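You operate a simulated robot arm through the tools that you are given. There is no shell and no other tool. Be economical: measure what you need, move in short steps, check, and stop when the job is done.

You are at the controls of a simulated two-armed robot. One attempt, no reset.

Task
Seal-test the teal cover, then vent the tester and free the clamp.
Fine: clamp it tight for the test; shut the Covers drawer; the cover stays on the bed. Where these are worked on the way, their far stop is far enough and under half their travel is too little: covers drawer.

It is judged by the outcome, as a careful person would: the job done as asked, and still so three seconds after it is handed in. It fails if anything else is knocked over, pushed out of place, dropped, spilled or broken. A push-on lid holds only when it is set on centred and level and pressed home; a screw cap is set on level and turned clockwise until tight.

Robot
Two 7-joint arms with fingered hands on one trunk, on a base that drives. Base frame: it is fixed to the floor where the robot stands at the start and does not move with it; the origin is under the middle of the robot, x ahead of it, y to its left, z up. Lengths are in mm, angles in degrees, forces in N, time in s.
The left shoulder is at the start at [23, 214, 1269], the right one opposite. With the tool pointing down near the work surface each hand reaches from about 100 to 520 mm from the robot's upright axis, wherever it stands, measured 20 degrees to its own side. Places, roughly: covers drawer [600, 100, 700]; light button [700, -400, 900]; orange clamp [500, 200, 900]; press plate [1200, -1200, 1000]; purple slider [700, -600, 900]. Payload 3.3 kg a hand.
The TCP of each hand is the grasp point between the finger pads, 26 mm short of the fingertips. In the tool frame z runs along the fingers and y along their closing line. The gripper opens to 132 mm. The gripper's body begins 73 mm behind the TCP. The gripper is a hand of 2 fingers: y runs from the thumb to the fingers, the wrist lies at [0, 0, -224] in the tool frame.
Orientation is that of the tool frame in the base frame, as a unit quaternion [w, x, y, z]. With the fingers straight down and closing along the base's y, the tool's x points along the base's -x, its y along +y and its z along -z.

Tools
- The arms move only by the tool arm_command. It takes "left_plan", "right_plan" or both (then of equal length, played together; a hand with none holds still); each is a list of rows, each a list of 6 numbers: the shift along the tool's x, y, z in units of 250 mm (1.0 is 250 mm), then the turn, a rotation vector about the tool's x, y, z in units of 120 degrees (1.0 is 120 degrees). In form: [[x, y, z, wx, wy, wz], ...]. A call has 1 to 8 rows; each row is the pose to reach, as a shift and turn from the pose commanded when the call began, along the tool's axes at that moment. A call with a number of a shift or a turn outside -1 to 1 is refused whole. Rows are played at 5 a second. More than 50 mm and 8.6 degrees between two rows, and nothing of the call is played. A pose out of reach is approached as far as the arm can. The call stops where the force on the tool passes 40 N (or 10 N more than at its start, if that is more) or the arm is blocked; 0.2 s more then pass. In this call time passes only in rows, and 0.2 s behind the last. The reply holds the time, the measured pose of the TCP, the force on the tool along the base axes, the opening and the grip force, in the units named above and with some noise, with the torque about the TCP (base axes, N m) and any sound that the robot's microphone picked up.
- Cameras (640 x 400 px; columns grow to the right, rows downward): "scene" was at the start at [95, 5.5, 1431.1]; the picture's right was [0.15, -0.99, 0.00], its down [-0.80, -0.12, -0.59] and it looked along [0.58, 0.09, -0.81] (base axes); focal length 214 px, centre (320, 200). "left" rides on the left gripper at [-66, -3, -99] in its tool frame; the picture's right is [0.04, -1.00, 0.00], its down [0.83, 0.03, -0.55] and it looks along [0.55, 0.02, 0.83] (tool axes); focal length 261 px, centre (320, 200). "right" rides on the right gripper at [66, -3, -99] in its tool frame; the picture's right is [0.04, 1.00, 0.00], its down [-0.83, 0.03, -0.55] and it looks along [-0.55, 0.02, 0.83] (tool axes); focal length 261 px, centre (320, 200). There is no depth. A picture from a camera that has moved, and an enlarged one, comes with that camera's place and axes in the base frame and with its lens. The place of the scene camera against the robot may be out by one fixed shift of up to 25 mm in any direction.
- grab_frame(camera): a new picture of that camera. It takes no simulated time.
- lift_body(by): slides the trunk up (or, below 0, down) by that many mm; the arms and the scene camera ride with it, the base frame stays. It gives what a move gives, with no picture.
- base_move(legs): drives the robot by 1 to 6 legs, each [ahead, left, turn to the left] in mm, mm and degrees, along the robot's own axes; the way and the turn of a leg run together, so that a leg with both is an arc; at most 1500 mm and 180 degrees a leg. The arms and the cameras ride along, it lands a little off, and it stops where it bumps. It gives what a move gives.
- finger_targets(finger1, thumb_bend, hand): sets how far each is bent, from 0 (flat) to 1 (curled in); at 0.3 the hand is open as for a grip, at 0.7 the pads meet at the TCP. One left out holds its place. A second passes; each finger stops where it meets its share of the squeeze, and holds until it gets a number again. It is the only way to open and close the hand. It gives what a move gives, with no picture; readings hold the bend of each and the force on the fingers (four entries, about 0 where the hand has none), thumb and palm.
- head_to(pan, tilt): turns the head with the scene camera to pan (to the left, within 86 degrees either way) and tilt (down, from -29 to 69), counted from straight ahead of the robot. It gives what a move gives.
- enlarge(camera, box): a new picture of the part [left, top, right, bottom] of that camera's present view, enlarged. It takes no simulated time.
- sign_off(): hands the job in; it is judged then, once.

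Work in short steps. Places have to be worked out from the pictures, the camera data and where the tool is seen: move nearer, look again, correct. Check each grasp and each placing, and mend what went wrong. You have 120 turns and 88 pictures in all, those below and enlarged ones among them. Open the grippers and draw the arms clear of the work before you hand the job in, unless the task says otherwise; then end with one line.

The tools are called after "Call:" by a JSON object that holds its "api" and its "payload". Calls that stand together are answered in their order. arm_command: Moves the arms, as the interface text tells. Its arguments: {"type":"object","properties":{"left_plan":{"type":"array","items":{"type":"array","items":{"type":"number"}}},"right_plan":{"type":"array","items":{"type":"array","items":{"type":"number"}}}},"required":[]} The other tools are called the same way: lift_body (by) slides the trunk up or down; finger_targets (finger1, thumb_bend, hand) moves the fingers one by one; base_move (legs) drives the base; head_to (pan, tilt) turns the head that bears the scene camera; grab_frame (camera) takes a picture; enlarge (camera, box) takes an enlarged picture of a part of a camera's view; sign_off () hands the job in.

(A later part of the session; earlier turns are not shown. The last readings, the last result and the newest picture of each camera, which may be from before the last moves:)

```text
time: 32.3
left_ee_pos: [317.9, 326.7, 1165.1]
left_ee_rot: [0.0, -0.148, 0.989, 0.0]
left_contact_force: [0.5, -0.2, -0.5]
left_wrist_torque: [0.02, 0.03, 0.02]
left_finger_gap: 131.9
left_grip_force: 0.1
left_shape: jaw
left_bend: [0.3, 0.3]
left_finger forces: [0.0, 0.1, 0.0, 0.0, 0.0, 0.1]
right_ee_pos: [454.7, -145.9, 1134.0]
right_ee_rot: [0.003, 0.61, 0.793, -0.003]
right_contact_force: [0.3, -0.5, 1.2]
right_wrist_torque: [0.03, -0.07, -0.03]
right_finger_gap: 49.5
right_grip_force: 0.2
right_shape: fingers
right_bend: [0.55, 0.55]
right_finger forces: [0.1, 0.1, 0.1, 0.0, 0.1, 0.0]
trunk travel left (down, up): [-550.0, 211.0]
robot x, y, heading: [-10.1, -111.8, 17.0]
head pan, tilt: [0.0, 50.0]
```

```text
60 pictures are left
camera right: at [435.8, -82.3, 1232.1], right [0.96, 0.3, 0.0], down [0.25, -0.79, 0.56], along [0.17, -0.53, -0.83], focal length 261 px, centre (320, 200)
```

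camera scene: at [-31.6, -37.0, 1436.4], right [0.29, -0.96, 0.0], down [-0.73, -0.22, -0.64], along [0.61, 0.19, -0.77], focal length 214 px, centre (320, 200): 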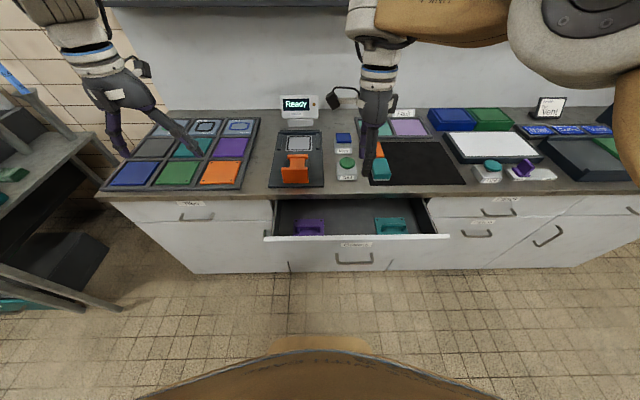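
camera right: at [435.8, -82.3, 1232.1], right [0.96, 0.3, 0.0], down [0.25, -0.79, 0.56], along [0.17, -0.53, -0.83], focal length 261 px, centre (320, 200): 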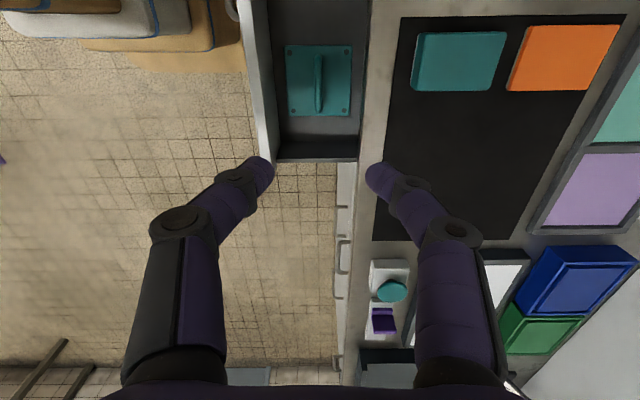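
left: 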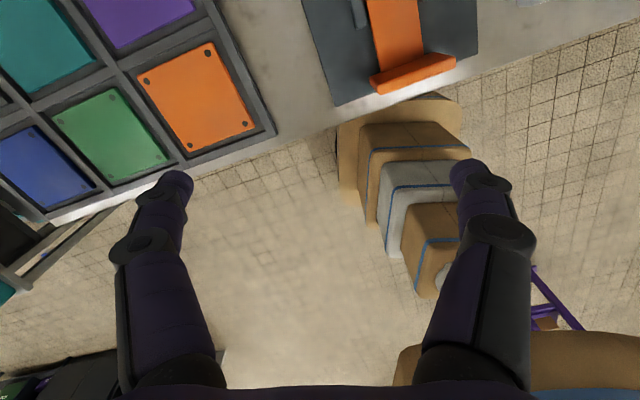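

Triangulation puts the teal cover's centre near (463, -165, 705); its grip bar runs along the bench, and the slab leaves almost no room for the hand body there. I'll pull the drawer further first: right hand over the panel top, left hand drawn back, then lower.

Call:
{"api": "arm_command", "payload": {"right_plan": [[0.1, -0.08, 0, 0, 0, 0], [0.2, -0.16, 0, 0, 0, 0], [0.3, -0.25, 0, 0, 0, 0], [0.408, -0.328, 0, 0, 0, 0]], "left_plan": [[0.12, 0, 0, 0, 0, 0], [0.24, 0, 0, 0, 0, 0], [0.36, 0, 0, 0, 0, 0], [0.45, 0, 0, 0, 0, 0]]}}

Call:
{"api": "lift_body", "payload": {"by": -220}}

Call:
{"api": "grab_frame", "payload": {"camera": "right"}}

Call:
{"api": "grab_frame", "payload": {"camera": "scene"}}

```text
time: 33.3
left_ee_pos: [209.6, 294.1, 1166.9]
left_ee_rot: [0.001, -0.148, 0.989, 0.0]
left_contact_force: [-0.7, 0.3, 0.1]
left_wrist_torque: [-0.03, -0.01, 0.0]
left_finger_gap: 132.1
left_grip_force: 0.0
left_shape: jaw
left_bend: [0.3, 0.3]
left_finger forces: [0.0, 0.0, 0.1, 0.0, 0.0, 0.1]
right_ee_pos: [368.1, -64.5, 1143.0]
right_ee_rot: [0.003, 0.611, 0.792, -0.002]
right_contact_force: [-1.1, 0.4, 0.3]
right_wrist_torque: [0.01, 0.01, 0.0]
right_finger_gap: 49.3
right_grip_force: 0.0
right_shape: fingers
right_bend: [0.55, 0.55]
right_finger forces: [0.0, 0.1, 0.0, 0.0, 0.1, 0.0]
right hand out of reach, approached as far as the arm can: row 3, 4
trunk travel left (down, up): [-550.0, 211.0]
robot x, y, heading: [-7.8, -104.6, 16.9]
head pan, tilt: [0.0, 50.0]
```

```text
time: 35.7
left_ee_pos: [211.2, 293.6, 946.4]
left_ee_rot: [0.0, -0.147, 0.989, -0.001]
left_contact_force: [0.3, 0.7, 0.9]
left_wrist_torque: [0.03, 0.0, 0.01]
left_finger_gap: 131.9
left_grip_force: 0.0
left_shape: jaw
left_bend: [0.3, 0.3]
left_finger forces: [0.0, 0.0, 0.1, 0.0, 0.1, 0.1]
right_ee_pos: [375.0, -63.0, 898.6]
right_ee_rot: [-0.016, 0.608, 0.793, -0.031]
right_contact_force: [0.0, 0.0, -0.8]
right_wrist_torque: [0.03, -0.02, 0.03]
right_finger_gap: 49.4
right_grip_force: 0.0
right_shape: fingers
right_bend: [0.55, 0.55]
right_finger forces: [0.1, 0.0, 0.1, 0.0, 0.0, 0.0]
trunk travel left (down, up): [-330.0, 431.0]
robot x, y, heading: [-10.0, -104.0, 17.1]
head pan, tilt: [0.0, 50.0]
```

```text
59 pictures are left
camera right: at [362.6, 2.6, 996.5], right [0.95, 0.3, -0.07], down [0.28, -0.78, 0.56], along [0.11, -0.55, -0.83], focal length 261 px, centre (320, 200)
```

right: 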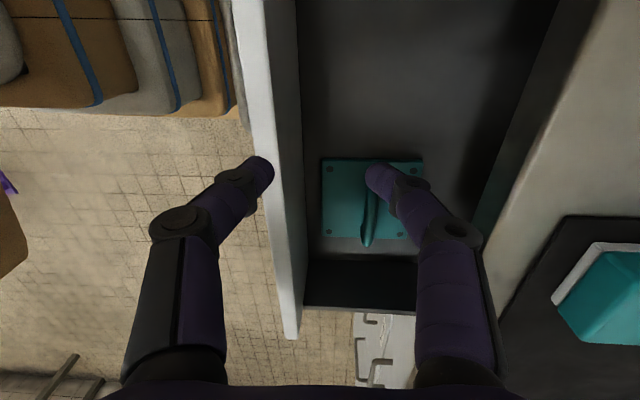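

```text
58 pictures are left
camera scene: at [108.5, -79.1, 1215.3], right [0.29, -0.96, 0.0], down [-0.73, -0.22, -0.64], along [0.61, 0.19, -0.77], focal length 214 px, centre (320, 200)
```

scene: 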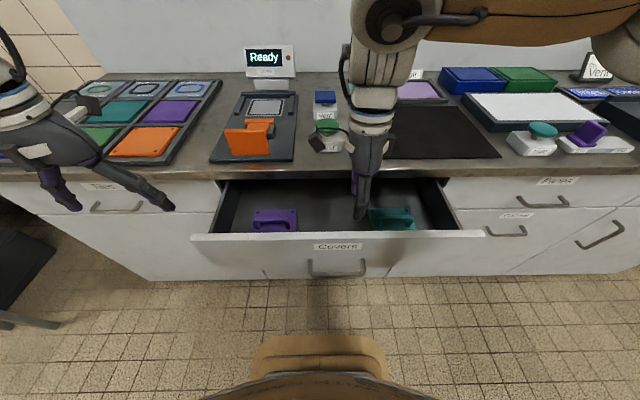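

The panel's top middle is at n≈304 and the hand at n≈340. I'll drive back 36 mm so the fingers straddle it, then look.

Call:
{"api": "base_move", "payload": {"legs": [[-37, 0, 0]]}}

Call:
{"api": "lift_body", "payload": {"by": -35}}

Call:
{"api": "grab_frame", "payload": {"camera": "right"}}

```text
time: 36.5
left_ee_pos: [175.8, 283.7, 945.5]
left_ee_rot: [0.001, -0.147, 0.989, 0.0]
left_contact_force: [-1.3, -0.1, 0.1]
left_wrist_torque: [0.03, -0.01, -0.04]
left_finger_gap: 131.9
left_grip_force: 0.1
left_shape: jaw
left_bend: [0.3, 0.3]
left_finger forces: [0.1, 0.0, 0.1, 0.0, 0.1, 0.0]
right_ee_pos: [339.0, -74.8, 899.3]
right_ee_rot: [-0.016, 0.609, 0.793, -0.03]
right_contact_force: [-1.1, -0.3, 0.0]
right_wrist_torque: [0.01, -0.03, 0.0]
right_finger_gap: 49.5
right_grip_force: 0.1
right_shape: fingers
right_bend: [0.55, 0.55]
right_finger forces: [0.0, 0.1, 0.0, 0.0, 0.1, 0.0]
trunk travel left (down, up): [-330.0, 431.0]
robot x, y, heading: [-45.6, -120.1, 16.7]
head pan, tilt: [0.0, 50.0]
```

```text
time: 37.3
left_ee_pos: [174.9, 282.1, 910.5]
left_ee_rot: [0.0, -0.147, 0.989, 0.0]
left_contact_force: [-0.8, 0.3, -0.7]
left_wrist_torque: [-0.02, 0.0, -0.02]
left_finger_gap: 132.0
left_grip_force: 0.1
left_shape: jaw
left_bend: [0.3, 0.3]
left_finger forces: [0.1, 0.0, 0.1, 0.1, 0.1, 0.0]
right_ee_pos: [341.1, -74.2, 859.9]
right_ee_rot: [-0.02, 0.608, 0.793, -0.035]
right_contact_force: [0.3, 0.7, 1.1]
right_wrist_torque: [-0.01, -0.01, -0.01]
right_finger_gap: 49.2
right_grip_force: 0.1
right_shape: fingers
right_bend: [0.55, 0.55]
right_finger forces: [0.1, 0.0, 0.1, 0.1, 0.0, 0.1]
trunk travel left (down, up): [-295.0, 466.0]
robot x, y, heading: [-45.8, -117.3, 16.9]
head pan, tilt: [0.0, 50.0]
```

```text
57 pictures are left
camera right: at [329.7, -7.5, 958.5], right [0.95, 0.3, -0.08], down [0.29, -0.78, 0.56], along [0.1, -0.55, -0.83], focal length 261 px, centre (320, 200)
```

right: 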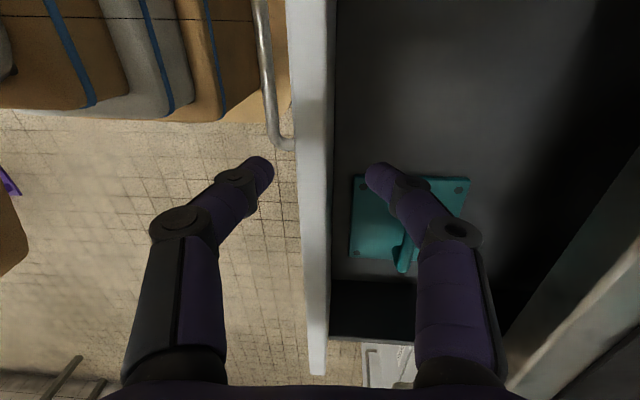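

The fingers straddle the panel. I'll lower 35 mm, close on it, and pull back along the drawer axis.

Call:
{"api": "lift_body", "payload": {"by": -35}}

Call:
{"api": "finger_targets", "payload": {"hand": "right", "finger1": 0.75, "thumb_bend": 0.75}}

Call:
{"api": "base_move", "payload": {"legs": [[-120, 0, 0]]}}

Call:
{"api": "grab_frame", "payload": {"camera": "right"}}

```text
time: 38.1
left_ee_pos: [174.6, 283.1, 876.0]
left_ee_rot: [0.001, -0.146, 0.989, 0.0]
left_contact_force: [-0.2, -0.4, -0.3]
left_wrist_torque: [0.04, -0.02, 0.01]
left_finger_gap: 132.0
left_grip_force: 0.1
left_shape: jaw
left_bend: [0.3, 0.3]
left_finger forces: [0.0, 0.0, 0.0, 0.0, 0.1, 0.0]
right_ee_pos: [343.1, -72.2, 821.4]
right_ee_rot: [-0.025, 0.607, 0.793, -0.042]
right_contact_force: [-0.5, -0.2, 0.4]
right_wrist_torque: [-0.01, 0.01, 0.01]
right_finger_gap: 49.4
right_grip_force: 0.1
right_shape: fingers
right_bend: [0.55, 0.55]
right_finger forces: [0.0, 0.0, 0.0, 0.1, 0.0, 0.0]
trunk travel left (down, up): [-260.0, 501.0]
robot x, y, heading: [-44.6, -113.7, 17.0]
head pan, tilt: [0.0, 50.0]
```

```text
time: 39.1
left_ee_pos: [174.7, 283.2, 875.7]
left_ee_rot: [0.0, -0.146, 0.989, 0.0]
left_contact_force: [-0.1, -1.1, -0.2]
left_wrist_torque: [-0.01, 0.01, 0.0]
left_finger_gap: 132.1
left_grip_force: 0.1
left_shape: jaw
left_bend: [0.3, 0.3]
left_finger forces: [0.0, 0.0, 0.0, 0.0, 0.1, 0.0]
right_ee_pos: [343.2, -72.5, 820.0]
right_ee_rot: [-0.026, 0.607, 0.793, -0.042]
right_contact_force: [1.2, 3.0, -6.3]
right_wrist_torque: [0.06, -0.08, 0.0]
right_finger_gap: 14.2
right_grip_force: 9.7
right_shape: fingers
right_bend: [0.71, 0.68]
right_finger forces: [10.5, 0.0, 0.1, 0.0, 9.2, 0.0]
trunk travel left (down, up): [-260.0, 501.0]
robot x, y, heading: [-44.3, -120.0, 17.1]
head pan, tilt: [0.0, 50.0]
```

```text
time: 40.4
left_ee_pos: [60.5, 248.2, 874.5]
left_ee_rot: [0.0, -0.147, 0.989, -0.001]
left_contact_force: [0.7, 0.4, -0.3]
left_wrist_torque: [0.02, 0.02, -0.02]
left_finger_gap: 131.7
left_grip_force: 0.0
left_shape: jaw
left_bend: [0.3, 0.3]
left_finger forces: [0.1, 0.0, 0.0, 0.0, 0.0, 0.1]
right_ee_pos: [230.4, -108.1, 820.0]
right_ee_rot: [-0.024, 0.607, 0.793, -0.042]
right_contact_force: [24.1, 10.8, 13.8]
right_wrist_torque: [0.46, -1.37, 0.27]
right_finger_gap: 51.4
right_grip_force: 13.1
right_shape: fingers
right_bend: [0.57, 0.75]
right_finger forces: [25.7, 0.0, 0.0, 0.0, 0.1, 0.0]
trunk travel left (down, up): [-260.0, 501.0]
robot x, y, heading: [-160.6, -154.6, 16.8]
head pan, tilt: [0.0, 50.0]
```

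```text
56 pictures are left
camera right: at [219.9, -40.8, 918.3], right [0.95, 0.3, -0.09], down [0.3, -0.78, 0.56], along [0.09, -0.56, -0.83], focal length 261 px, centre (320, 200)
```

right: 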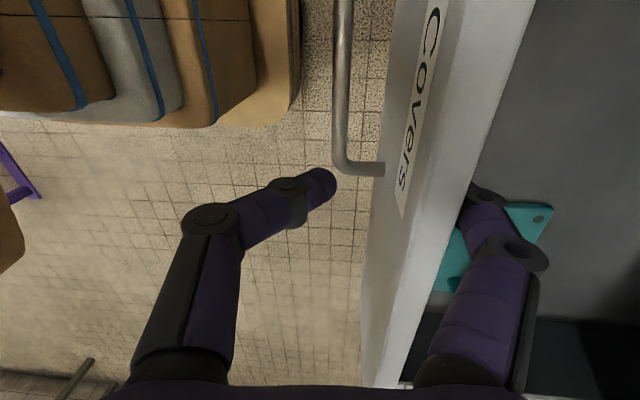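

The drawer has reached its stop, with the inside finger loaded at 25 N. I'll ease forward 25 mm, open, raise and look.

Call:
{"api": "base_move", "payload": {"legs": [[25, 0, 0]]}}

Call:
{"api": "finger_targets", "payload": {"hand": "right", "finger1": 0.5, "thumb_bend": 0.5}}

Call:
{"api": "lift_body", "payload": {"by": 150}}

Call:
{"api": "grab_frame", "payload": {"camera": "right"}}

Call:
{"api": "grab_frame", "payload": {"camera": "scene"}}

```text
time: 41.2
left_ee_pos: [85.3, 255.8, 874.7]
left_ee_rot: [-0.001, -0.146, 0.989, 0.0]
left_contact_force: [0.5, 1.1, -0.3]
left_wrist_torque: [0.0, 0.0, -0.01]
left_finger_gap: 131.9
left_grip_force: 0.0
left_shape: jaw
left_bend: [0.3, 0.3]
left_finger forces: [0.0, 0.0, 0.0, 0.0, 0.0, 0.0]
right_ee_pos: [254.9, -100.3, 819.8]
right_ee_rot: [-0.024, 0.607, 0.793, -0.04]
right_contact_force: [15.8, 5.4, 4.9]
right_wrist_torque: [0.13, -0.49, 0.0]
right_finger_gap: 27.2
right_grip_force: 8.4
right_shape: fingers
right_bend: [0.69, 0.75]
right_finger forces: [16.1, 0.0, 0.1, 0.0, 0.0, 0.0]
trunk travel left (down, up): [-260.0, 501.0]
robot x, y, heading: [-137.8, -148.1, 17.0]
head pan, tilt: [0.0, 50.0]
```

```text
time: 42.2
left_ee_pos: [84.5, 255.5, 874.9]
left_ee_rot: [0.0, -0.146, 0.989, 0.0]
left_contact_force: [-0.4, 0.4, -0.5]
left_wrist_torque: [-0.01, -0.02, -0.01]
left_finger_gap: 131.8
left_grip_force: 0.0
left_shape: jaw
left_bend: [0.3, 0.3]
left_finger forces: [0.1, 0.0, 0.0, 0.0, 0.1, 0.0]
right_ee_pos: [253.9, -99.5, 820.1]
right_ee_rot: [-0.023, 0.607, 0.793, -0.039]
right_contact_force: [1.3, 0.0, 1.4]
right_wrist_torque: [0.01, -0.08, 0.01]
right_finger_gap: 70.3
right_grip_force: 0.7
right_shape: fingers
right_bend: [0.48, 0.5]
right_finger forces: [1.9, 0.1, 0.1, 0.0, 0.1, 0.1]
trunk travel left (down, up): [-260.0, 501.0]
robot x, y, heading: [-139.1, -143.5, 17.1]
head pan, tilt: [0.0, 50.0]
```

```text
time: 43.9
left_ee_pos: [84.3, 255.2, 1025.0]
left_ee_rot: [0.001, -0.147, 0.989, 0.001]
left_contact_force: [-0.4, 1.0, 0.7]
left_wrist_torque: [0.02, 0.0, -0.01]
left_finger_gap: 132.0
left_grip_force: 0.2
left_shape: jaw
left_bend: [0.3, 0.3]
left_finger forces: [0.0, 0.0, 0.1, 0.1, 0.0, 0.1]
right_ee_pos: [252.9, -100.5, 970.7]
right_ee_rot: [-0.024, 0.607, 0.794, -0.041]
right_contact_force: [-0.4, -0.3, 0.5]
right_wrist_torque: [0.02, -0.01, 0.03]
right_finger_gap: 66.7
right_grip_force: 0.1
right_shape: fingers
right_bend: [0.5, 0.5]
right_finger forces: [0.1, 0.0, 0.0, 0.1, 0.0, 0.1]
trunk travel left (down, up): [-410.0, 351.0]
robot x, y, heading: [-137.4, -145.9, 16.7]
head pan, tilt: [0.0, 50.0]
```

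```text
55 pictures are left
camera right: at [243.3, -34.1, 1068.4], right [0.95, 0.3, -0.09], down [0.3, -0.78, 0.56], along [0.09, -0.56, -0.83], focal length 261 px, centre (320, 200)
```

right: 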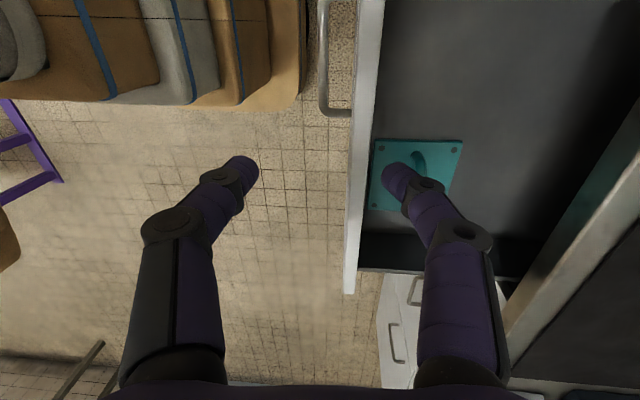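

```text
54 pictures are left
camera scene: at [-30.1, -121.3, 1295.8], right [0.29, -0.96, 0.0], down [-0.73, -0.22, -0.64], along [0.61, 0.19, -0.77], focal length 214 px, centre (320, 200)
```

scene: 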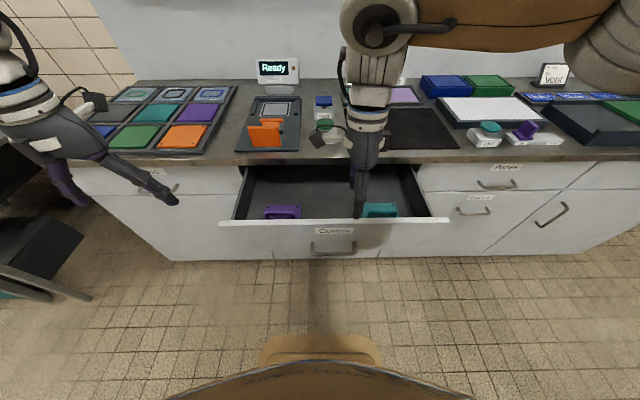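

The drawer moved another 60 mm; the cover is now at about (402, -180), well clear of the slab. I'll move closer and put the levelled right hand over the cover.

Call:
{"api": "base_move", "payload": {"legs": [[80, -40, 0]]}}

Call:
{"api": "arm_command", "payload": {"right_plan": [[-0.16, 0.08, 0, -0.023, 0, 0], [-0.32, 0.16, 0, -0.046, 0, 0]]}}

Call:
{"api": "grab_frame", "payload": {"camera": "right"}}

```text
time: 45.0
left_ee_pos: [174.7, 240.5, 1025.0]
left_ee_rot: [-0.001, -0.147, 0.989, 0.001]
left_contact_force: [0.7, 0.2, 0.2]
left_wrist_torque: [-0.01, 0.03, 0.0]
left_finger_gap: 131.9
left_grip_force: 0.1
left_shape: jaw
left_bend: [0.3, 0.3]
left_finger forces: [0.0, 0.1, 0.0, 0.0, 0.0, 0.0]
right_ee_pos: [343.9, -114.9, 969.9]
right_ee_rot: [-0.024, 0.607, 0.793, -0.041]
right_contact_force: [-0.4, 0.2, -0.1]
right_wrist_torque: [-0.04, 0.03, -0.01]
right_finger_gap: 66.5
right_grip_force: 0.0
right_shape: fingers
right_bend: [0.5, 0.5]
right_finger forces: [0.0, 0.0, 0.0, 0.1, 0.1, 0.0]
trunk travel left (down, up): [-410.0, 351.0]
robot x, y, heading: [-48.6, -159.4, 16.8]
head pan, tilt: [0.0, 50.0]
```

```text
time: 45.6
left_ee_pos: [173.3, 241.6, 1025.7]
left_ee_rot: [0.0, -0.147, 0.989, -0.001]
left_contact_force: [0.0, 0.1, 0.7]
left_wrist_torque: [0.01, 0.01, 0.0]
left_finger_gap: 131.9
left_grip_force: 0.1
left_shape: jaw
left_bend: [0.3, 0.3]
left_finger forces: [0.0, 0.1, 0.0, 0.0, 0.0, 0.0]
right_ee_pos: [403.1, -183.5, 967.9]
right_ee_rot: [0.006, 0.608, 0.794, 0.0]
right_contact_force: [-0.5, 0.3, -0.3]
right_wrist_torque: [0.0, -0.03, 0.0]
right_finger_gap: 66.6
right_grip_force: 0.0
right_shape: fingers
right_bend: [0.5, 0.5]
right_finger forces: [0.0, 0.0, 0.0, 0.0, 0.0, 0.0]
trunk travel left (down, up): [-410.0, 351.0]
robot x, y, heading: [-45.5, -161.4, 16.9]
head pan, tilt: [0.0, 50.0]
```

```text
53 pictures are left
camera right: at [383.6, -119.0, 1066.8], right [0.95, 0.3, 0.01], down [0.25, -0.79, 0.56], along [0.17, -0.53, -0.83], focal length 261 px, centre (320, 200)
```

right: 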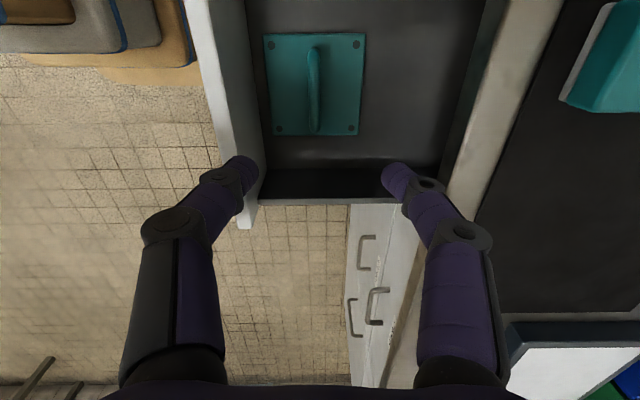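

The hand is centred over the cover bar (cover n≈330, s≈-297). I'll raise the left hand out of the way, then lower the trunk most of the way and look.

Call:
{"api": "arm_command", "payload": {"left_plan": [[0, 0.06, -0.16, 0, 0, 0], [0, 0.12, -0.32, 0, 0, 0], [0, 0.18, -0.48, 0, 0, 0], [0, 0.24, -0.64, 0, 0, 0]], "right_plan": [[-0.004, -0.004, 0.02, 0, 0, 0], [-0.008, -0.008, 0.04, 0, 0, 0], [-0.012, -0.012, 0.06, 0, 0, 0], [-0.012, -0.012, 0.08, 0, 0, 0]]}}

Call:
{"api": "lift_body", "payload": {"by": -160}}

Call:
{"api": "grab_frame", "payload": {"camera": "right"}}

```text
time: 46.6
left_ee_pos: [164.9, 272.7, 1135.8]
left_ee_rot: [0.001, -0.147, 0.989, 0.0]
left_contact_force: [0.1, 0.1, -0.5]
left_wrist_torque: [-0.02, 0.01, 0.01]
left_finger_gap: 131.9
left_grip_force: 0.0
left_shape: jaw
left_bend: [0.3, 0.3]
left_finger forces: [0.1, 0.0, 0.0, 0.1, 0.0, 0.0]
left hand out of reach, approached as far as the arm can: row 3, 4
right_ee_pos: [399.7, -186.4, 947.1]
right_ee_rot: [0.007, 0.608, 0.794, -0.001]
right_contact_force: [0.4, 0.7, 0.4]
right_wrist_torque: [0.03, -0.01, 0.01]
right_finger_gap: 66.7
right_grip_force: 0.0
right_shape: fingers
right_bend: [0.5, 0.5]
right_finger forces: [0.0, 0.1, 0.1, 0.0, 0.0, 0.1]
trunk travel left (down, up): [-410.0, 351.0]
robot x, y, heading: [-47.6, -155.6, 17.1]
head pan, tilt: [0.0, 50.0]
```

```text
time: 48.5
left_ee_pos: [183.9, 277.3, 947.0]
left_ee_rot: [-0.043, -0.147, 0.988, -0.006]
left_contact_force: [-0.2, -0.8, 0.5]
left_wrist_torque: [0.0, -0.03, -0.02]
left_finger_gap: 131.8
left_grip_force: 0.1
left_shape: jaw
left_bend: [0.3, 0.3]
left_finger forces: [0.0, 0.1, 0.0, 0.0, 0.1, 0.0]
right_ee_pos: [400.6, -186.4, 790.7]
right_ee_rot: [0.006, 0.609, 0.794, 0.0]
right_contact_force: [0.3, -0.2, 0.6]
right_wrist_torque: [-0.01, -0.02, 0.02]
right_finger_gap: 67.1
right_grip_force: 0.1
right_shape: fingers
right_bend: [0.5, 0.5]
right_finger forces: [0.0, 0.1, 0.0, 0.1, 0.1, 0.1]
trunk travel left (down, up): [-250.0, 511.0]
robot x, y, heading: [-45.3, -156.3, 16.7]
head pan, tilt: [0.0, 50.0]
```

```text
52 pictures are left
camera right: at [380.4, -121.8, 886.8], right [0.95, 0.3, 0.01], down [0.25, -0.79, 0.56], along [0.17, -0.54, -0.83], focal length 261 px, centre (320, 200)
```

right: 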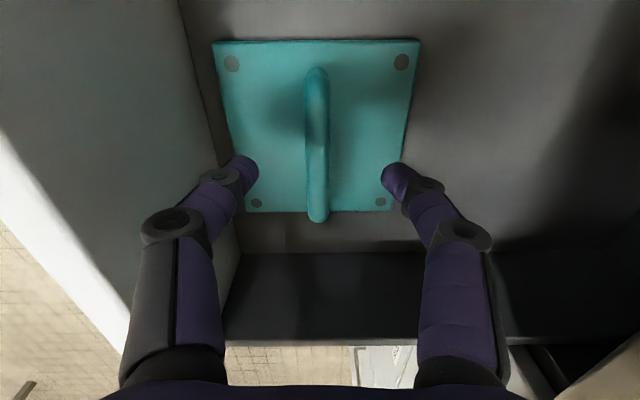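

The plate top is at z≈705 and the bar top at z≈738, with the hand centred. I'll go down in small force-guarded steps to TCP z≈736.

Call:
{"api": "arm_command", "payload": {"right_plan": [[-0.006, -0.004, 0.08, 0, 0, 0], [-0.006, -0.004, 0.15, 0, 0, 0], [-0.006, -0.004, 0.19, 0, 0, 0], [-0.006, -0.004, 0.22, 0, 0, 0]]}}

Call:
{"api": "finger_targets", "payload": {"hand": "right", "finger1": 0.8, "thumb_bend": 0.8}}

Call:
{"api": "grab_frame", "payload": {"camera": "right"}}

```text
time: 49.2
left_ee_pos: [183.7, 276.7, 947.0]
left_ee_rot: [-0.044, -0.146, 0.988, -0.007]
left_contact_force: [0.0, 0.7, 0.0]
left_wrist_torque: [0.0, 0.01, -0.01]
left_finger_gap: 131.8
left_grip_force: 0.1
left_shape: jaw
left_bend: [0.3, 0.3]
left_finger forces: [0.0, 0.0, 0.1, 0.0, 0.0, 0.0]
right_ee_pos: [402.5, -185.9, 750.0]
right_ee_rot: [0.008, 0.609, 0.793, 0.004]
right_contact_force: [1.2, -3.3, 25.0]
right_wrist_torque: [-0.37, 1.15, 0.17]
right_finger_gap: 68.6
right_grip_force: 12.7
right_shape: fingers
right_bend: [0.5, 0.5]
right_finger forces: [0.0, 0.0, 0.1, 0.0, 25.0, 0.1]
trunk travel left (down, up): [-250.0, 511.0]
robot x, y, heading: [-50.3, -162.9, 17.0]
head pan, tilt: [0.0, 50.0]
stopped in row 3 (right hand): the force on the tool passed its limit at 53 N (the readings are from after the stop); the commanded pose is now the measured one
```

```text
time: 50.2
left_ee_pos: [184.2, 277.1, 947.2]
left_ee_rot: [-0.045, -0.146, 0.988, -0.007]
left_contact_force: [0.1, 0.0, 1.2]
left_wrist_torque: [0.01, -0.02, -0.01]
left_finger_gap: 131.8
left_grip_force: 0.0
left_shape: jaw
left_bend: [0.3, 0.3]
left_finger forces: [0.1, 0.0, 0.1, 0.1, 0.0, 0.0]
right_ee_pos: [401.9, -186.8, 747.0]
right_ee_rot: [0.007, 0.609, 0.793, 0.002]
right_contact_force: [-0.3, 0.0, -4.3]
right_wrist_torque: [0.01, 0.09, -0.04]
right_finger_gap: 0.1
right_grip_force: 0.0
right_shape: fingers
right_bend: [0.75, 0.75]
right_finger forces: [0.1, 0.0, 0.0, 0.0, 0.0, 0.0]
trunk travel left (down, up): [-250.0, 511.0]
robot x, y, heading: [-46.8, -156.3, 16.9]
head pan, tilt: [0.0, 50.0]
```

```text
51 pictures are left
camera right: at [382.0, -123.5, 845.7], right [0.95, 0.3, 0.01], down [0.24, -0.79, 0.56], along [0.17, -0.53, -0.83], focal length 261 px, centre (320, 200)
```

right: 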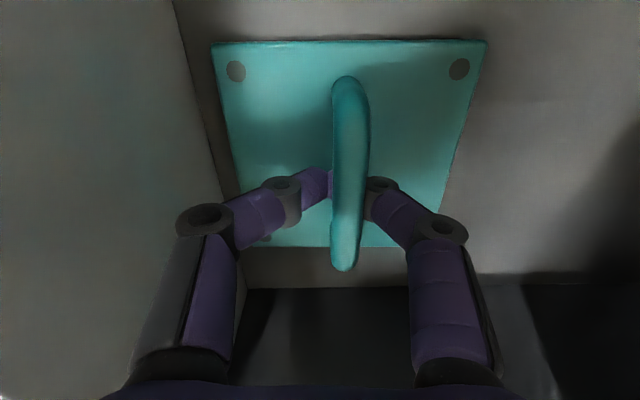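

The fingers met underneath the bar: it's a D-handle with bar at z≈757, and the drawer slid about 10 mm. I'll open, rise 10 mm, shift 11 mm along +n, and pinch the bar itself.

Call:
{"api": "finger_targets", "payload": {"hand": "right", "finger1": 0.56, "thumb_bend": 0.56}}

Call:
{"api": "arm_command", "payload": {"right_plan": [[0, 0.02, -0.02, 0, 0, 0], [0, 0.044, -0.04, 0, 0, 0]]}}

Call:
{"api": "grab_frame", "payload": {"camera": "right"}}

```text
time: 51.2
left_ee_pos: [182.4, 277.6, 948.8]
left_ee_rot: [-0.045, -0.147, 0.988, -0.007]
left_contact_force: [0.5, 0.1, -0.8]
left_wrist_torque: [-0.04, 0.01, -0.01]
left_finger_gap: 131.9
left_grip_force: 0.0
left_shape: jaw
left_bend: [0.3, 0.3]
left_finger forces: [0.0, 0.1, 0.1, 0.0, 0.0, 0.0]
right_ee_pos: [400.4, -186.7, 748.8]
right_ee_rot: [0.008, 0.61, 0.793, 0.003]
right_contact_force: [0.9, 0.3, 23.5]
right_wrist_torque: [-0.06, 0.3, -0.04]
right_finger_gap: 40.6
right_grip_force: 12.3
right_shape: fingers
right_bend: [0.57, 0.58]
right_finger forces: [5.7, 0.1, 0.1, 0.1, 18.4, 0.0]
trunk travel left (down, up): [-250.0, 511.0]
robot x, y, heading: [-46.9, -160.3, 16.9]
head pan, tilt: [0.0, 50.0]
```

```text
time: 51.8
left_ee_pos: [184.2, 277.3, 946.3]
left_ee_rot: [-0.045, -0.146, 0.988, -0.007]
left_contact_force: [-0.1, -0.4, 0.3]
left_wrist_torque: [0.02, 0.02, -0.01]
left_finger_gap: 131.8
left_grip_force: 0.0
left_shape: jaw
left_bend: [0.3, 0.3]
left_finger forces: [0.0, 0.0, 0.0, 0.1, 0.0, 0.0]
right_ee_pos: [412.3, -184.4, 757.1]
right_ee_rot: [0.007, 0.609, 0.793, 0.0]
right_contact_force: [-0.4, 0.6, 0.3]
right_wrist_torque: [0.0, 0.0, 0.0]
right_finger_gap: 45.7
right_grip_force: 0.1
right_shape: fingers
right_bend: [0.56, 0.56]
right_finger forces: [0.0, 0.0, 0.0, 0.1, 0.1, 0.1]
trunk travel left (down, up): [-250.0, 511.0]
robot x, y, heading: [-43.9, -165.0, 16.7]
head pan, tilt: [0.0, 50.0]
```

```text
50 pictures are left
camera right: at [392.4, -120.7, 854.7], right [0.95, 0.3, 0.01], down [0.24, -0.79, 0.56], along [0.17, -0.53, -0.83], focal length 261 px, centre (320, 200)
```

right: 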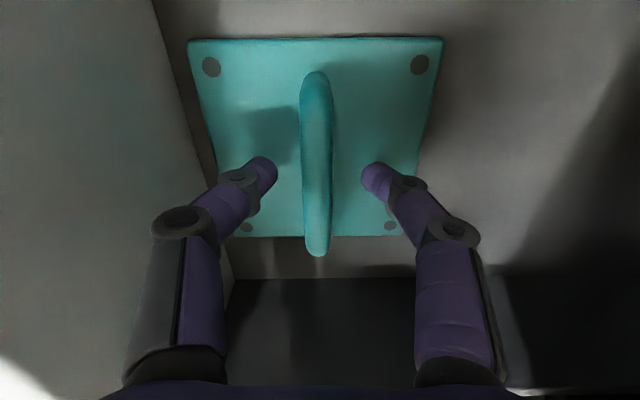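

It's centred, so I close on the bar.

Call:
{"api": "finger_targets", "payload": {"hand": "right", "finger1": 0.8, "thumb_bend": 0.8}}

Call:
{"api": "grab_frame", "payload": {"camera": "right"}}

```text
time: 52.8
left_ee_pos: [184.6, 277.1, 947.4]
left_ee_rot: [-0.045, -0.146, 0.988, -0.007]
left_contact_force: [0.6, -0.3, -0.6]
left_wrist_torque: [-0.03, 0.0, 0.04]
left_finger_gap: 132.0
left_grip_force: 0.0
left_shape: jaw
left_bend: [0.3, 0.3]
left_finger forces: [0.0, 0.0, 0.0, 0.0, 0.0, 0.0]
right_ee_pos: [413.0, -185.2, 756.9]
right_ee_rot: [0.006, 0.609, 0.793, 0.001]
right_contact_force: [-0.9, 0.3, -3.3]
right_wrist_torque: [-0.02, 0.04, 0.03]
right_finger_gap: 0.0
right_grip_force: 0.1
right_shape: fingers
right_bend: [0.77, 0.77]
right_finger forces: [0.0, 0.0, 0.0, 0.0, 0.1, 0.1]
trunk travel left (down, up): [-250.0, 511.0]
robot x, y, heading: [-46.0, -159.9, 16.6]
head pan, tilt: [0.0, 50.0]
```

```text
49 pictures are left
camera right: at [392.6, -120.6, 855.3], right [0.95, 0.3, 0.01], down [0.24, -0.79, 0.56], along [0.17, -0.53, -0.83], focal length 261 px, centre (320, 200)
```

right: 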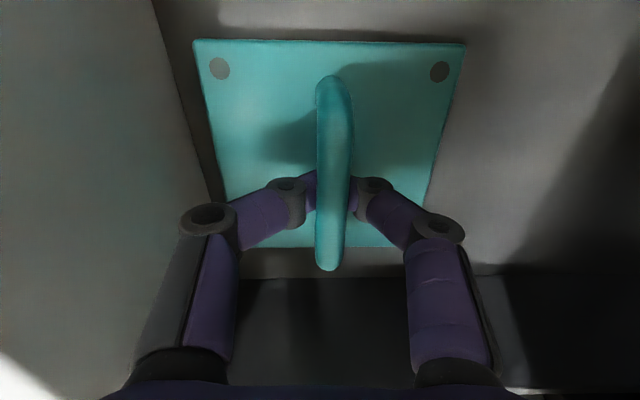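

The fingers met just under the bar again (now holding about 3 N of weight). I'll open, raise another 14 mm and re-pinch for a firmer grasp.

Call:
{"api": "finger_targets", "payload": {"hand": "right", "finger1": 0.58, "thumb_bend": 0.58}}

Call:
{"api": "arm_command", "payload": {"right_plan": [[0, 0.0, -0.03, 0, 0, 0], [0, 0.0, -0.056, 0, 0, 0]]}}

Call:
{"api": "finger_targets", "payload": {"hand": "right", "finger1": 0.8, "thumb_bend": 0.8}}

Call:
{"api": "grab_frame", "payload": {"camera": "right"}}

```text
time: 53.8
left_ee_pos: [184.3, 276.9, 948.0]
left_ee_rot: [-0.043, -0.147, 0.988, -0.007]
left_contact_force: [0.2, -0.1, -0.3]
left_wrist_torque: [0.01, 0.01, 0.02]
left_finger_gap: 131.8
left_grip_force: 0.1
left_shape: jaw
left_bend: [0.3, 0.3]
left_finger forces: [0.0, 0.0, 0.1, 0.0, 0.0, 0.0]
right_ee_pos: [412.6, -185.6, 757.2]
right_ee_rot: [0.006, 0.609, 0.793, 0.002]
right_contact_force: [-0.9, -0.5, 0.6]
right_wrist_torque: [0.0, 0.0, -0.02]
right_finger_gap: 42.5
right_grip_force: 0.0
right_shape: fingers
right_bend: [0.57, 0.57]
right_finger forces: [0.0, 0.1, 0.0, 0.0, 0.0, 0.1]
trunk travel left (down, up): [-250.0, 511.0]
robot x, y, heading: [-43.8, -163.8, 16.8]
head pan, tilt: [0.0, 50.0]
```

```text
time: 54.4
left_ee_pos: [183.3, 276.9, 947.5]
left_ee_rot: [-0.044, -0.147, 0.988, -0.006]
left_contact_force: [-0.7, 0.7, 0.5]
left_wrist_torque: [-0.01, -0.01, 0.0]
left_finger_gap: 131.9
left_grip_force: 0.1
left_shape: jaw
left_bend: [0.3, 0.3]
left_finger forces: [0.0, 0.1, 0.0, 0.0, 0.1, 0.0]
right_ee_pos: [412.3, -184.1, 772.8]
right_ee_rot: [0.007, 0.608, 0.794, 0.002]
right_contact_force: [0.7, -0.7, -0.1]
right_wrist_torque: [0.03, 0.03, -0.01]
right_finger_gap: 42.5
right_grip_force: 0.1
right_shape: fingers
right_bend: [0.57, 0.57]
right_finger forces: [0.0, 0.0, 0.0, 0.0, 0.1, 0.1]
trunk travel left (down, up): [-250.0, 511.0]
robot x, y, heading: [-48.2, -162.0, 16.8]
head pan, tilt: [0.0, 50.0]
```

```text
time: 55.4
left_ee_pos: [184.0, 277.2, 948.0]
left_ee_rot: [-0.045, -0.147, 0.988, -0.007]
left_contact_force: [0.6, 0.3, -0.1]
left_wrist_torque: [-0.01, 0.0, 0.02]
left_finger_gap: 131.8
left_grip_force: 0.1
left_shape: jaw
left_bend: [0.3, 0.3]
left_finger forces: [0.1, 0.1, 0.0, 0.1, 0.1, 0.0]
right_ee_pos: [411.9, -183.9, 771.4]
right_ee_rot: [0.007, 0.609, 0.793, 0.002]
right_contact_force: [-0.6, 0.4, -0.2]
right_wrist_torque: [-0.01, 0.03, 0.04]
right_finger_gap: 9.1
right_grip_force: 13.4
right_shape: fingers
right_bend: [0.72, 0.72]
right_finger forces: [13.3, 0.1, 0.1, 0.0, 13.1, 0.0]
trunk travel left (down, up): [-250.0, 511.0]
robot x, y, heading: [-50.5, -158.4, 17.0]
head pan, tilt: [0.0, 50.0]
```

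```text
48 pictures are left
camera right: at [392.1, -120.5, 870.1], right [0.95, 0.3, 0.01], down [0.24, -0.79, 0.56], along [0.17, -0.53, -0.83], focal length 261 px, centre (320, 200)
```

right: 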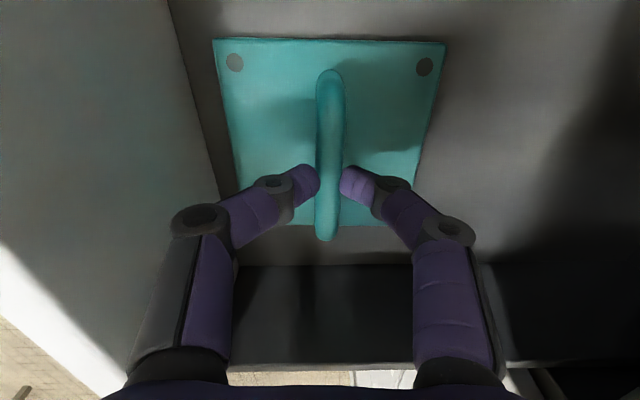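

Firm pinch now: 13 N on each finger with the bar between the pads. I'll lift with the trunk.

Call:
{"api": "lift_body", "payload": {"by": 60}}

Call:
{"api": "lift_body", "payload": {"by": 230}}

Call:
{"api": "grab_frame", "payload": {"camera": "right"}}

Call:
{"api": "grab_frame", "payload": {"camera": "scene"}}

```text
time: 56.4
left_ee_pos: [184.5, 276.5, 1006.3]
left_ee_rot: [-0.043, -0.147, 0.988, -0.006]
left_contact_force: [0.5, -0.5, 0.5]
left_wrist_torque: [0.01, -0.01, 0.02]
left_finger_gap: 131.9
left_grip_force: 0.1
left_shape: jaw
left_bend: [0.3, 0.3]
left_finger forces: [0.0, 0.1, 0.0, 0.0, 0.1, 0.1]
right_ee_pos: [411.9, -183.7, 831.2]
right_ee_rot: [0.006, 0.608, 0.794, 0.0]
right_contact_force: [0.2, -0.6, -4.3]
right_wrist_torque: [0.0, 0.03, 0.03]
right_finger_gap: 9.1
right_grip_force: 13.4
right_shape: fingers
right_bend: [0.72, 0.72]
right_finger forces: [13.3, 0.1, 0.1, 0.1, 13.1, 0.0]
trunk travel left (down, up): [-310.0, 451.0]
robot x, y, heading: [-50.6, -160.5, 16.7]
head pan, tilt: [0.0, 50.0]
```

```text
time: 58.9
left_ee_pos: [177.9, 274.2, 1245.2]
left_ee_rot: [-0.026, -0.148, 0.989, -0.004]
left_contact_force: [0.4, -0.2, -0.7]
left_wrist_torque: [-0.01, -0.01, 0.01]
left_finger_gap: 131.9
left_grip_force: 0.1
left_shape: jaw
left_bend: [0.3, 0.3]
left_finger forces: [0.1, 0.1, 0.0, 0.0, 0.1, 0.1]
right_ee_pos: [411.8, -183.6, 1060.9]
right_ee_rot: [0.006, 0.609, 0.793, 0.001]
right_contact_force: [-0.7, -0.7, -4.0]
right_wrist_torque: [-0.04, 0.05, -0.02]
right_finger_gap: 9.0
right_grip_force: 12.5
right_shape: fingers
right_bend: [0.72, 0.72]
right_finger forces: [13.4, 0.0, 0.0, 0.0, 13.2, 0.0]
trunk travel left (down, up): [-540.0, 221.0]
robot x, y, heading: [-48.6, -158.1, 16.9]
head pan, tilt: [0.0, 50.0]
```

```text
47 pictures are left
camera right: at [392.5, -120.4, 1159.7], right [0.95, 0.3, 0.01], down [0.24, -0.79, 0.56], along [0.17, -0.53, -0.83], focal length 261 px, centre (320, 200)
```

right: 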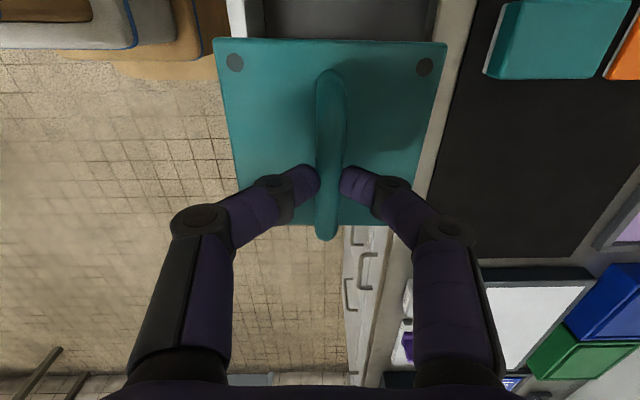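

```text
46 pictures are left
camera scene: at [48.8, -139.0, 1426.3], right [0.29, -0.96, 0.0], down [-0.73, -0.22, -0.64], along [0.61, 0.19, -0.77], focal length 214 px, centre (320, 200)
```

scene: 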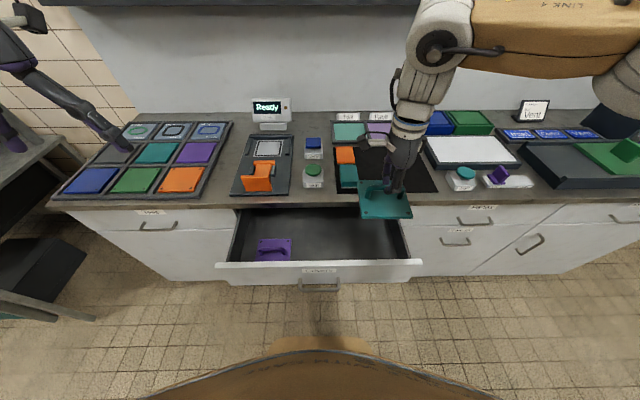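

The cover is lifted securely. To get close to the tester the drawer must be shut first: I'll use the left hand (fingers closed) to push it. First bring the left hand in front of the panel.

Call:
{"api": "finger_targets", "payload": {"hand": "left", "finger1": 0.72, "thumb_bend": 0.72}}

Call:
{"api": "arm_command", "payload": {"left_plan": [[0.02, -0.137, 0.103, 0, 0, 0], [0.04, -0.274, 0.206, 0, 0, 0], [0.06, -0.411, 0.309, 0, 0, 0], [0.08, -0.549, 0.411, 0, 0, 0], [0.1, -0.686, 0.514, 0, 0, 0], [0.12, -0.823, 0.617, 0, 0, 0], [0.14, -0.96, 0.72, 0, 0, 0]]}}

Call:
{"api": "arm_command", "payload": {"left_plan": [[0, 0, 0.05, 0, -0.07, 0], [0, 0, 0.1, 0, -0.14, 0], [0, 0, 0.15, 0, -0.21, 0], [0, 0, 0.2, 0, -0.28, 0], [0, 0, 0.25, 0, -0.35, 0], [0, 0, 0.3, 0, -0.417, 0]]}}

Call:
{"api": "grab_frame", "payload": {"camera": "scene"}}

```text
time: 59.9
left_ee_pos: [178.1, 274.1, 1244.9]
left_ee_rot: [-0.027, -0.147, 0.989, -0.004]
left_contact_force: [1.0, 0.0, -0.1]
left_wrist_torque: [0.01, 0.0, -0.01]
left_finger_gap: 0.0
left_grip_force: 0.1
left_shape: fingers
left_bend: [0.71, 0.71]
left_finger forces: [0.0, 0.0, 0.0, 0.1, 0.0, 0.1]
right_ee_pos: [411.7, -184.1, 1062.0]
right_ee_rot: [0.007, 0.609, 0.793, 0.001]
right_contact_force: [-0.4, -0.7, -3.7]
right_wrist_torque: [-0.02, 0.02, 0.0]
right_finger_gap: 8.9
right_grip_force: 13.4
right_shape: fingers
right_bend: [0.72, 0.72]
right_finger forces: [13.3, 0.0, 0.0, 0.1, 13.1, 0.0]
trunk travel left (down, up): [-540.0, 221.0]
robot x, y, heading: [-46.3, -160.1, 17.1]
head pan, tilt: [0.0, 50.0]
```

```text
time: 61.5
left_ee_pos: [206.1, 31.2, 1066.6]
left_ee_rot: [-0.027, -0.147, 0.989, -0.005]
left_contact_force: [-0.4, 1.0, -0.3]
left_wrist_torque: [0.01, 0.0, -0.02]
left_finger_gap: 0.0
left_grip_force: 0.0
left_shape: fingers
left_bend: [0.71, 0.71]
left_finger forces: [0.0, 0.1, 0.0, 0.1, 0.1, 0.0]
right_ee_pos: [411.9, -183.4, 1061.9]
right_ee_rot: [0.007, 0.609, 0.793, 0.001]
right_contact_force: [-0.1, 0.2, -3.7]
right_wrist_torque: [-0.03, 0.05, 0.0]
right_finger_gap: 9.0
right_grip_force: 13.4
right_shape: fingers
right_bend: [0.72, 0.72]
right_finger forces: [13.3, 0.1, 0.0, 0.0, 13.1, 0.0]
trunk travel left (down, up): [-540.0, 221.0]
robot x, y, heading: [-48.8, -157.6, 16.9]
head pan, tilt: [0.0, 50.0]
```

```text
time: 62.7
left_ee_pos: [240.6, 65.6, 1026.1]
left_ee_rot: [0.35, -0.239, 0.905, 0.03]
left_contact_force: [-0.4, -0.7, -0.2]
left_wrist_torque: [-0.03, 0.02, 0.0]
left_finger_gap: 0.0
left_grip_force: 0.0
left_shape: fingers
left_bend: [0.71, 0.71]
left_finger forces: [0.0, 0.0, 0.0, 0.0, 0.0, 0.0]
left hand out of reach, approached as far as the arm can: row 5, 6
right_ee_pos: [413.4, -183.7, 1059.8]
right_ee_rot: [0.006, 0.608, 0.794, 0.002]
right_contact_force: [0.9, -0.8, -4.6]
right_wrist_torque: [-0.01, 0.03, 0.0]
right_finger_gap: 9.0
right_grip_force: 12.7
right_shape: fingers
right_bend: [0.72, 0.72]
right_finger forces: [13.2, 0.0, 0.1, 0.1, 13.0, 0.1]
trunk travel left (down, up): [-540.0, 221.0]
robot x, y, heading: [-51.5, -158.2, 16.9]
head pan, tilt: [0.0, 50.0]
stopped in row 6 (left hand): the arm was blocked; the commanded pose is now the measured one
```

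```text
45 pictures are left
camera scene: at [48.7, -139.2, 1426.4], right [0.29, -0.96, 0.0], down [-0.73, -0.22, -0.64], along [0.61, 0.19, -0.77], focal length 214 px, centre (320, 200)
```

scene: 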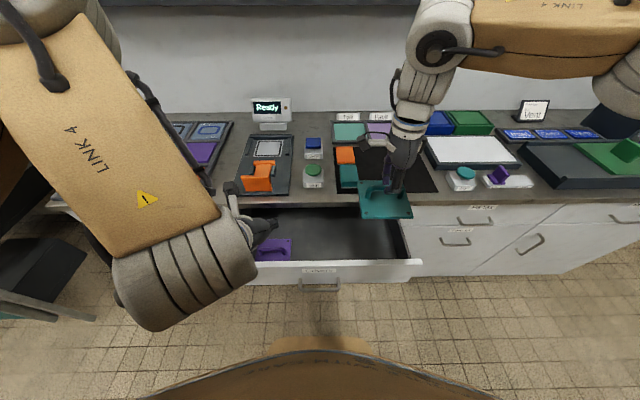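

The left hand points 41° down-forward at n≈249. I'll bring it back and down to just in front of the panel's outer face, left of the handle.

Call:
{"api": "arm_command", "payload": {"left_plan": [[0.147, 0.017, 0.107, 0, 0, 0], [0.293, 0.033, 0.213, 0, 0, 0], [0.44, 0.05, 0.32, 0, 0, 0], [0.587, 0.067, 0.427, 0, 0, 0], [0.733, 0.083, 0.533, 0, 0, 0], [0.88, 0.1, 0.64, 0, 0, 0]]}}

Call:
{"api": "grab_frame", "payload": {"camera": "left"}}

Call:
{"api": "grab_frame", "payload": {"camera": "scene"}}

```text
time: 63.9
left_ee_pos: [241.1, 82.7, 839.8]
left_ee_rot: [0.366, -0.257, 0.893, 0.05]
left_contact_force: [-0.5, 1.1, 12.4]
left_wrist_torque: [0.07, -0.04, 0.02]
left_finger_gap: 0.0
left_grip_force: 7.5
left_shape: fingers
left_bend: [0.75, 0.69]
left_finger forces: [15.4, 0.0, 0.0, 0.0, 0.0, 0.1]
left hand out of reach, approached as far as the arm can: row 2, 3, 4, 5
right_ee_pos: [412.0, -184.2, 1060.4]
right_ee_rot: [0.006, 0.608, 0.794, 0.003]
right_contact_force: [0.5, 0.4, -4.3]
right_wrist_torque: [0.01, 0.01, -0.04]
right_finger_gap: 8.7
right_grip_force: 13.0
right_shape: fingers
right_bend: [0.72, 0.72]
right_finger forces: [13.2, 0.0, 0.1, 0.1, 12.8, 0.0]
trunk travel left (down, up): [-540.0, 221.0]
robot x, y, heading: [-47.2, -160.0, 17.0]
head pan, tilt: [0.0, 50.0]
stopped in row 5 (left hand): the force on the tool passed its limit at 77 N (the readings are from after the stop); the commanded pose is now the measured one
```

```text
44 pictures are left
camera left: at [221.1, 81.5, 956.3], right [0.47, -0.88, 0.07], down [-0.86, -0.48, -0.16], along [0.18, 0.02, -0.98], focal length 261 px, centre (320, 200)
```

left: 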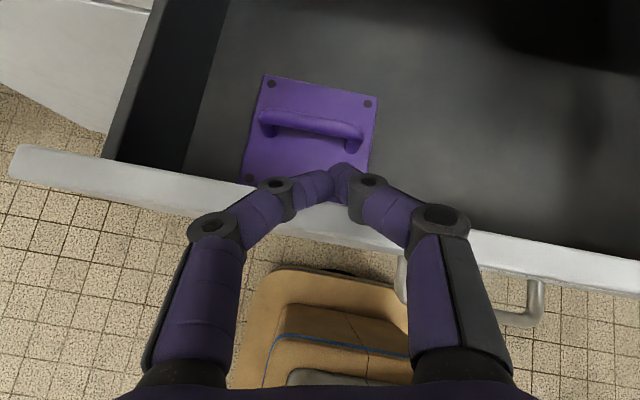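

```text
43 pictures are left
camera scene: at [48.1, -139.2, 1426.6], right [0.29, -0.96, 0.0], down [-0.73, -0.22, -0.64], along [0.61, 0.19, -0.77], focal length 214 px, centre (320, 200)
```

scene: 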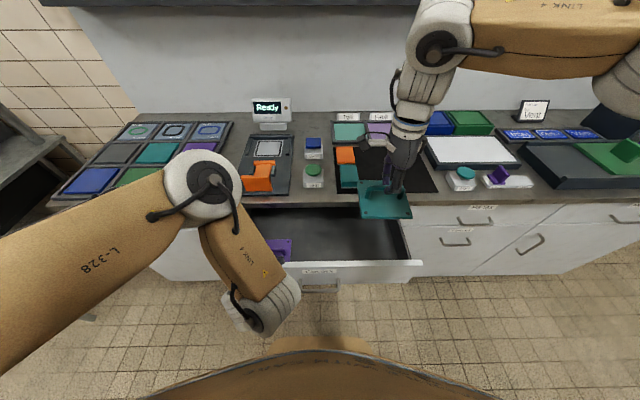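

The left fingertips came down on the panel top because the arm couldn't retract further. I'll raise it 40 mm, drive back 90 mm, then lower in front of the panel.

Call:
{"api": "arm_command", "payload": {"left_plan": [[-0.104, -0.018, -0.12, 0, 0, 0]]}}

Call:
{"api": "base_move", "payload": {"legs": [[-90, 0, 0]]}}

Call:
{"api": "arm_command", "payload": {"left_plan": [[0.1, 0.017, 0.12, 0, 0, 0], [0.2, 0.034, 0.24, 0, 0, 0], [0.26, 0.044, 0.312, 0, 0, 0], [0.3, 0.05, 0.36, 0, 0, 0]]}}

Call:
{"api": "grab_frame", "payload": {"camera": "left"}}

```text
time: 64.2
left_ee_pos: [239.2, 98.4, 875.4]
left_ee_rot: [0.356, -0.28, 0.89, 0.06]
left_contact_force: [0.0, 0.9, -0.4]
left_wrist_torque: [0.0, 0.0, -0.01]
left_finger_gap: 0.1
left_grip_force: 0.1
left_shape: fingers
left_bend: [0.72, 0.7]
left_finger forces: [0.0, 0.0, 0.0, 0.1, 0.0, 0.0]
right_ee_pos: [413.6, -184.4, 1061.4]
right_ee_rot: [0.006, 0.609, 0.793, 0.001]
right_contact_force: [0.1, 0.3, -4.8]
right_wrist_torque: [-0.02, 0.03, 0.01]
right_finger_gap: 8.9
right_grip_force: 12.8
right_shape: fingers
right_bend: [0.72, 0.72]
right_finger forces: [13.2, 0.1, 0.0, 0.0, 12.9, 0.0]
trunk travel left (down, up): [-540.0, 221.0]
robot x, y, heading: [-48.2, -161.3, 16.8]
head pan, tilt: [0.0, 50.0]
```

```text
time: 65.3
left_ee_pos: [156.5, 69.5, 881.0]
left_ee_rot: [0.361, -0.281, 0.888, 0.055]
left_contact_force: [0.5, -0.5, 1.0]
left_wrist_torque: [0.02, -0.02, 0.02]
left_finger_gap: 0.1
left_grip_force: 0.0
left_shape: fingers
left_bend: [0.72, 0.7]
left_finger forces: [0.0, 0.1, 0.0, 0.0, 0.1, 0.0]
right_ee_pos: [325.2, -209.2, 1062.0]
right_ee_rot: [0.007, 0.609, 0.793, 0.003]
right_contact_force: [-0.1, 0.6, -5.2]
right_wrist_torque: [0.0, -0.02, 0.0]
right_finger_gap: 9.0
right_grip_force: 12.5
right_shape: fingers
right_bend: [0.72, 0.72]
right_finger forces: [12.9, 0.0, 0.1, 0.1, 12.9, 0.1]
trunk travel left (down, up): [-540.0, 221.0]
robot x, y, heading: [-136.5, -188.0, 17.1]
head pan, tilt: [0.0, 50.0]
```

```text
time: 66.3
left_ee_pos: [161.9, 74.2, 761.0]
left_ee_rot: [0.361, -0.281, 0.888, 0.055]
left_contact_force: [-0.7, -0.5, -0.2]
left_wrist_torque: [-0.01, 0.01, 0.0]
left_finger_gap: 0.1
left_grip_force: 0.0
left_shape: fingers
left_bend: [0.72, 0.7]
left_finger forces: [0.0, 0.1, 0.0, 0.0, 0.1, 0.0]
right_ee_pos: [327.3, -208.7, 1060.8]
right_ee_rot: [0.006, 0.608, 0.794, 0.001]
right_contact_force: [0.2, 0.0, -4.6]
right_wrist_torque: [0.01, 0.02, -0.01]
right_finger_gap: 8.9
right_grip_force: 12.8
right_shape: fingers
right_bend: [0.72, 0.72]
right_finger forces: [12.9, 0.1, 0.1, 0.1, 12.9, 0.1]
trunk travel left (down, up): [-540.0, 221.0]
robot x, y, heading: [-131.4, -186.6, 17.0]
head pan, tilt: [0.0, 50.0]
```

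```text
42 pictures are left
camera left: at [141.7, 72.4, 877.8], right [0.51, -0.85, 0.08], down [-0.84, -0.52, -0.16], along [0.17, 0.02, -0.98], focal length 261 px, centre (320, 200)
```

left: 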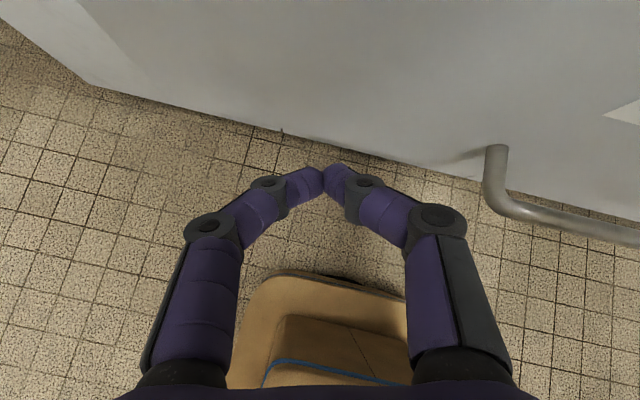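

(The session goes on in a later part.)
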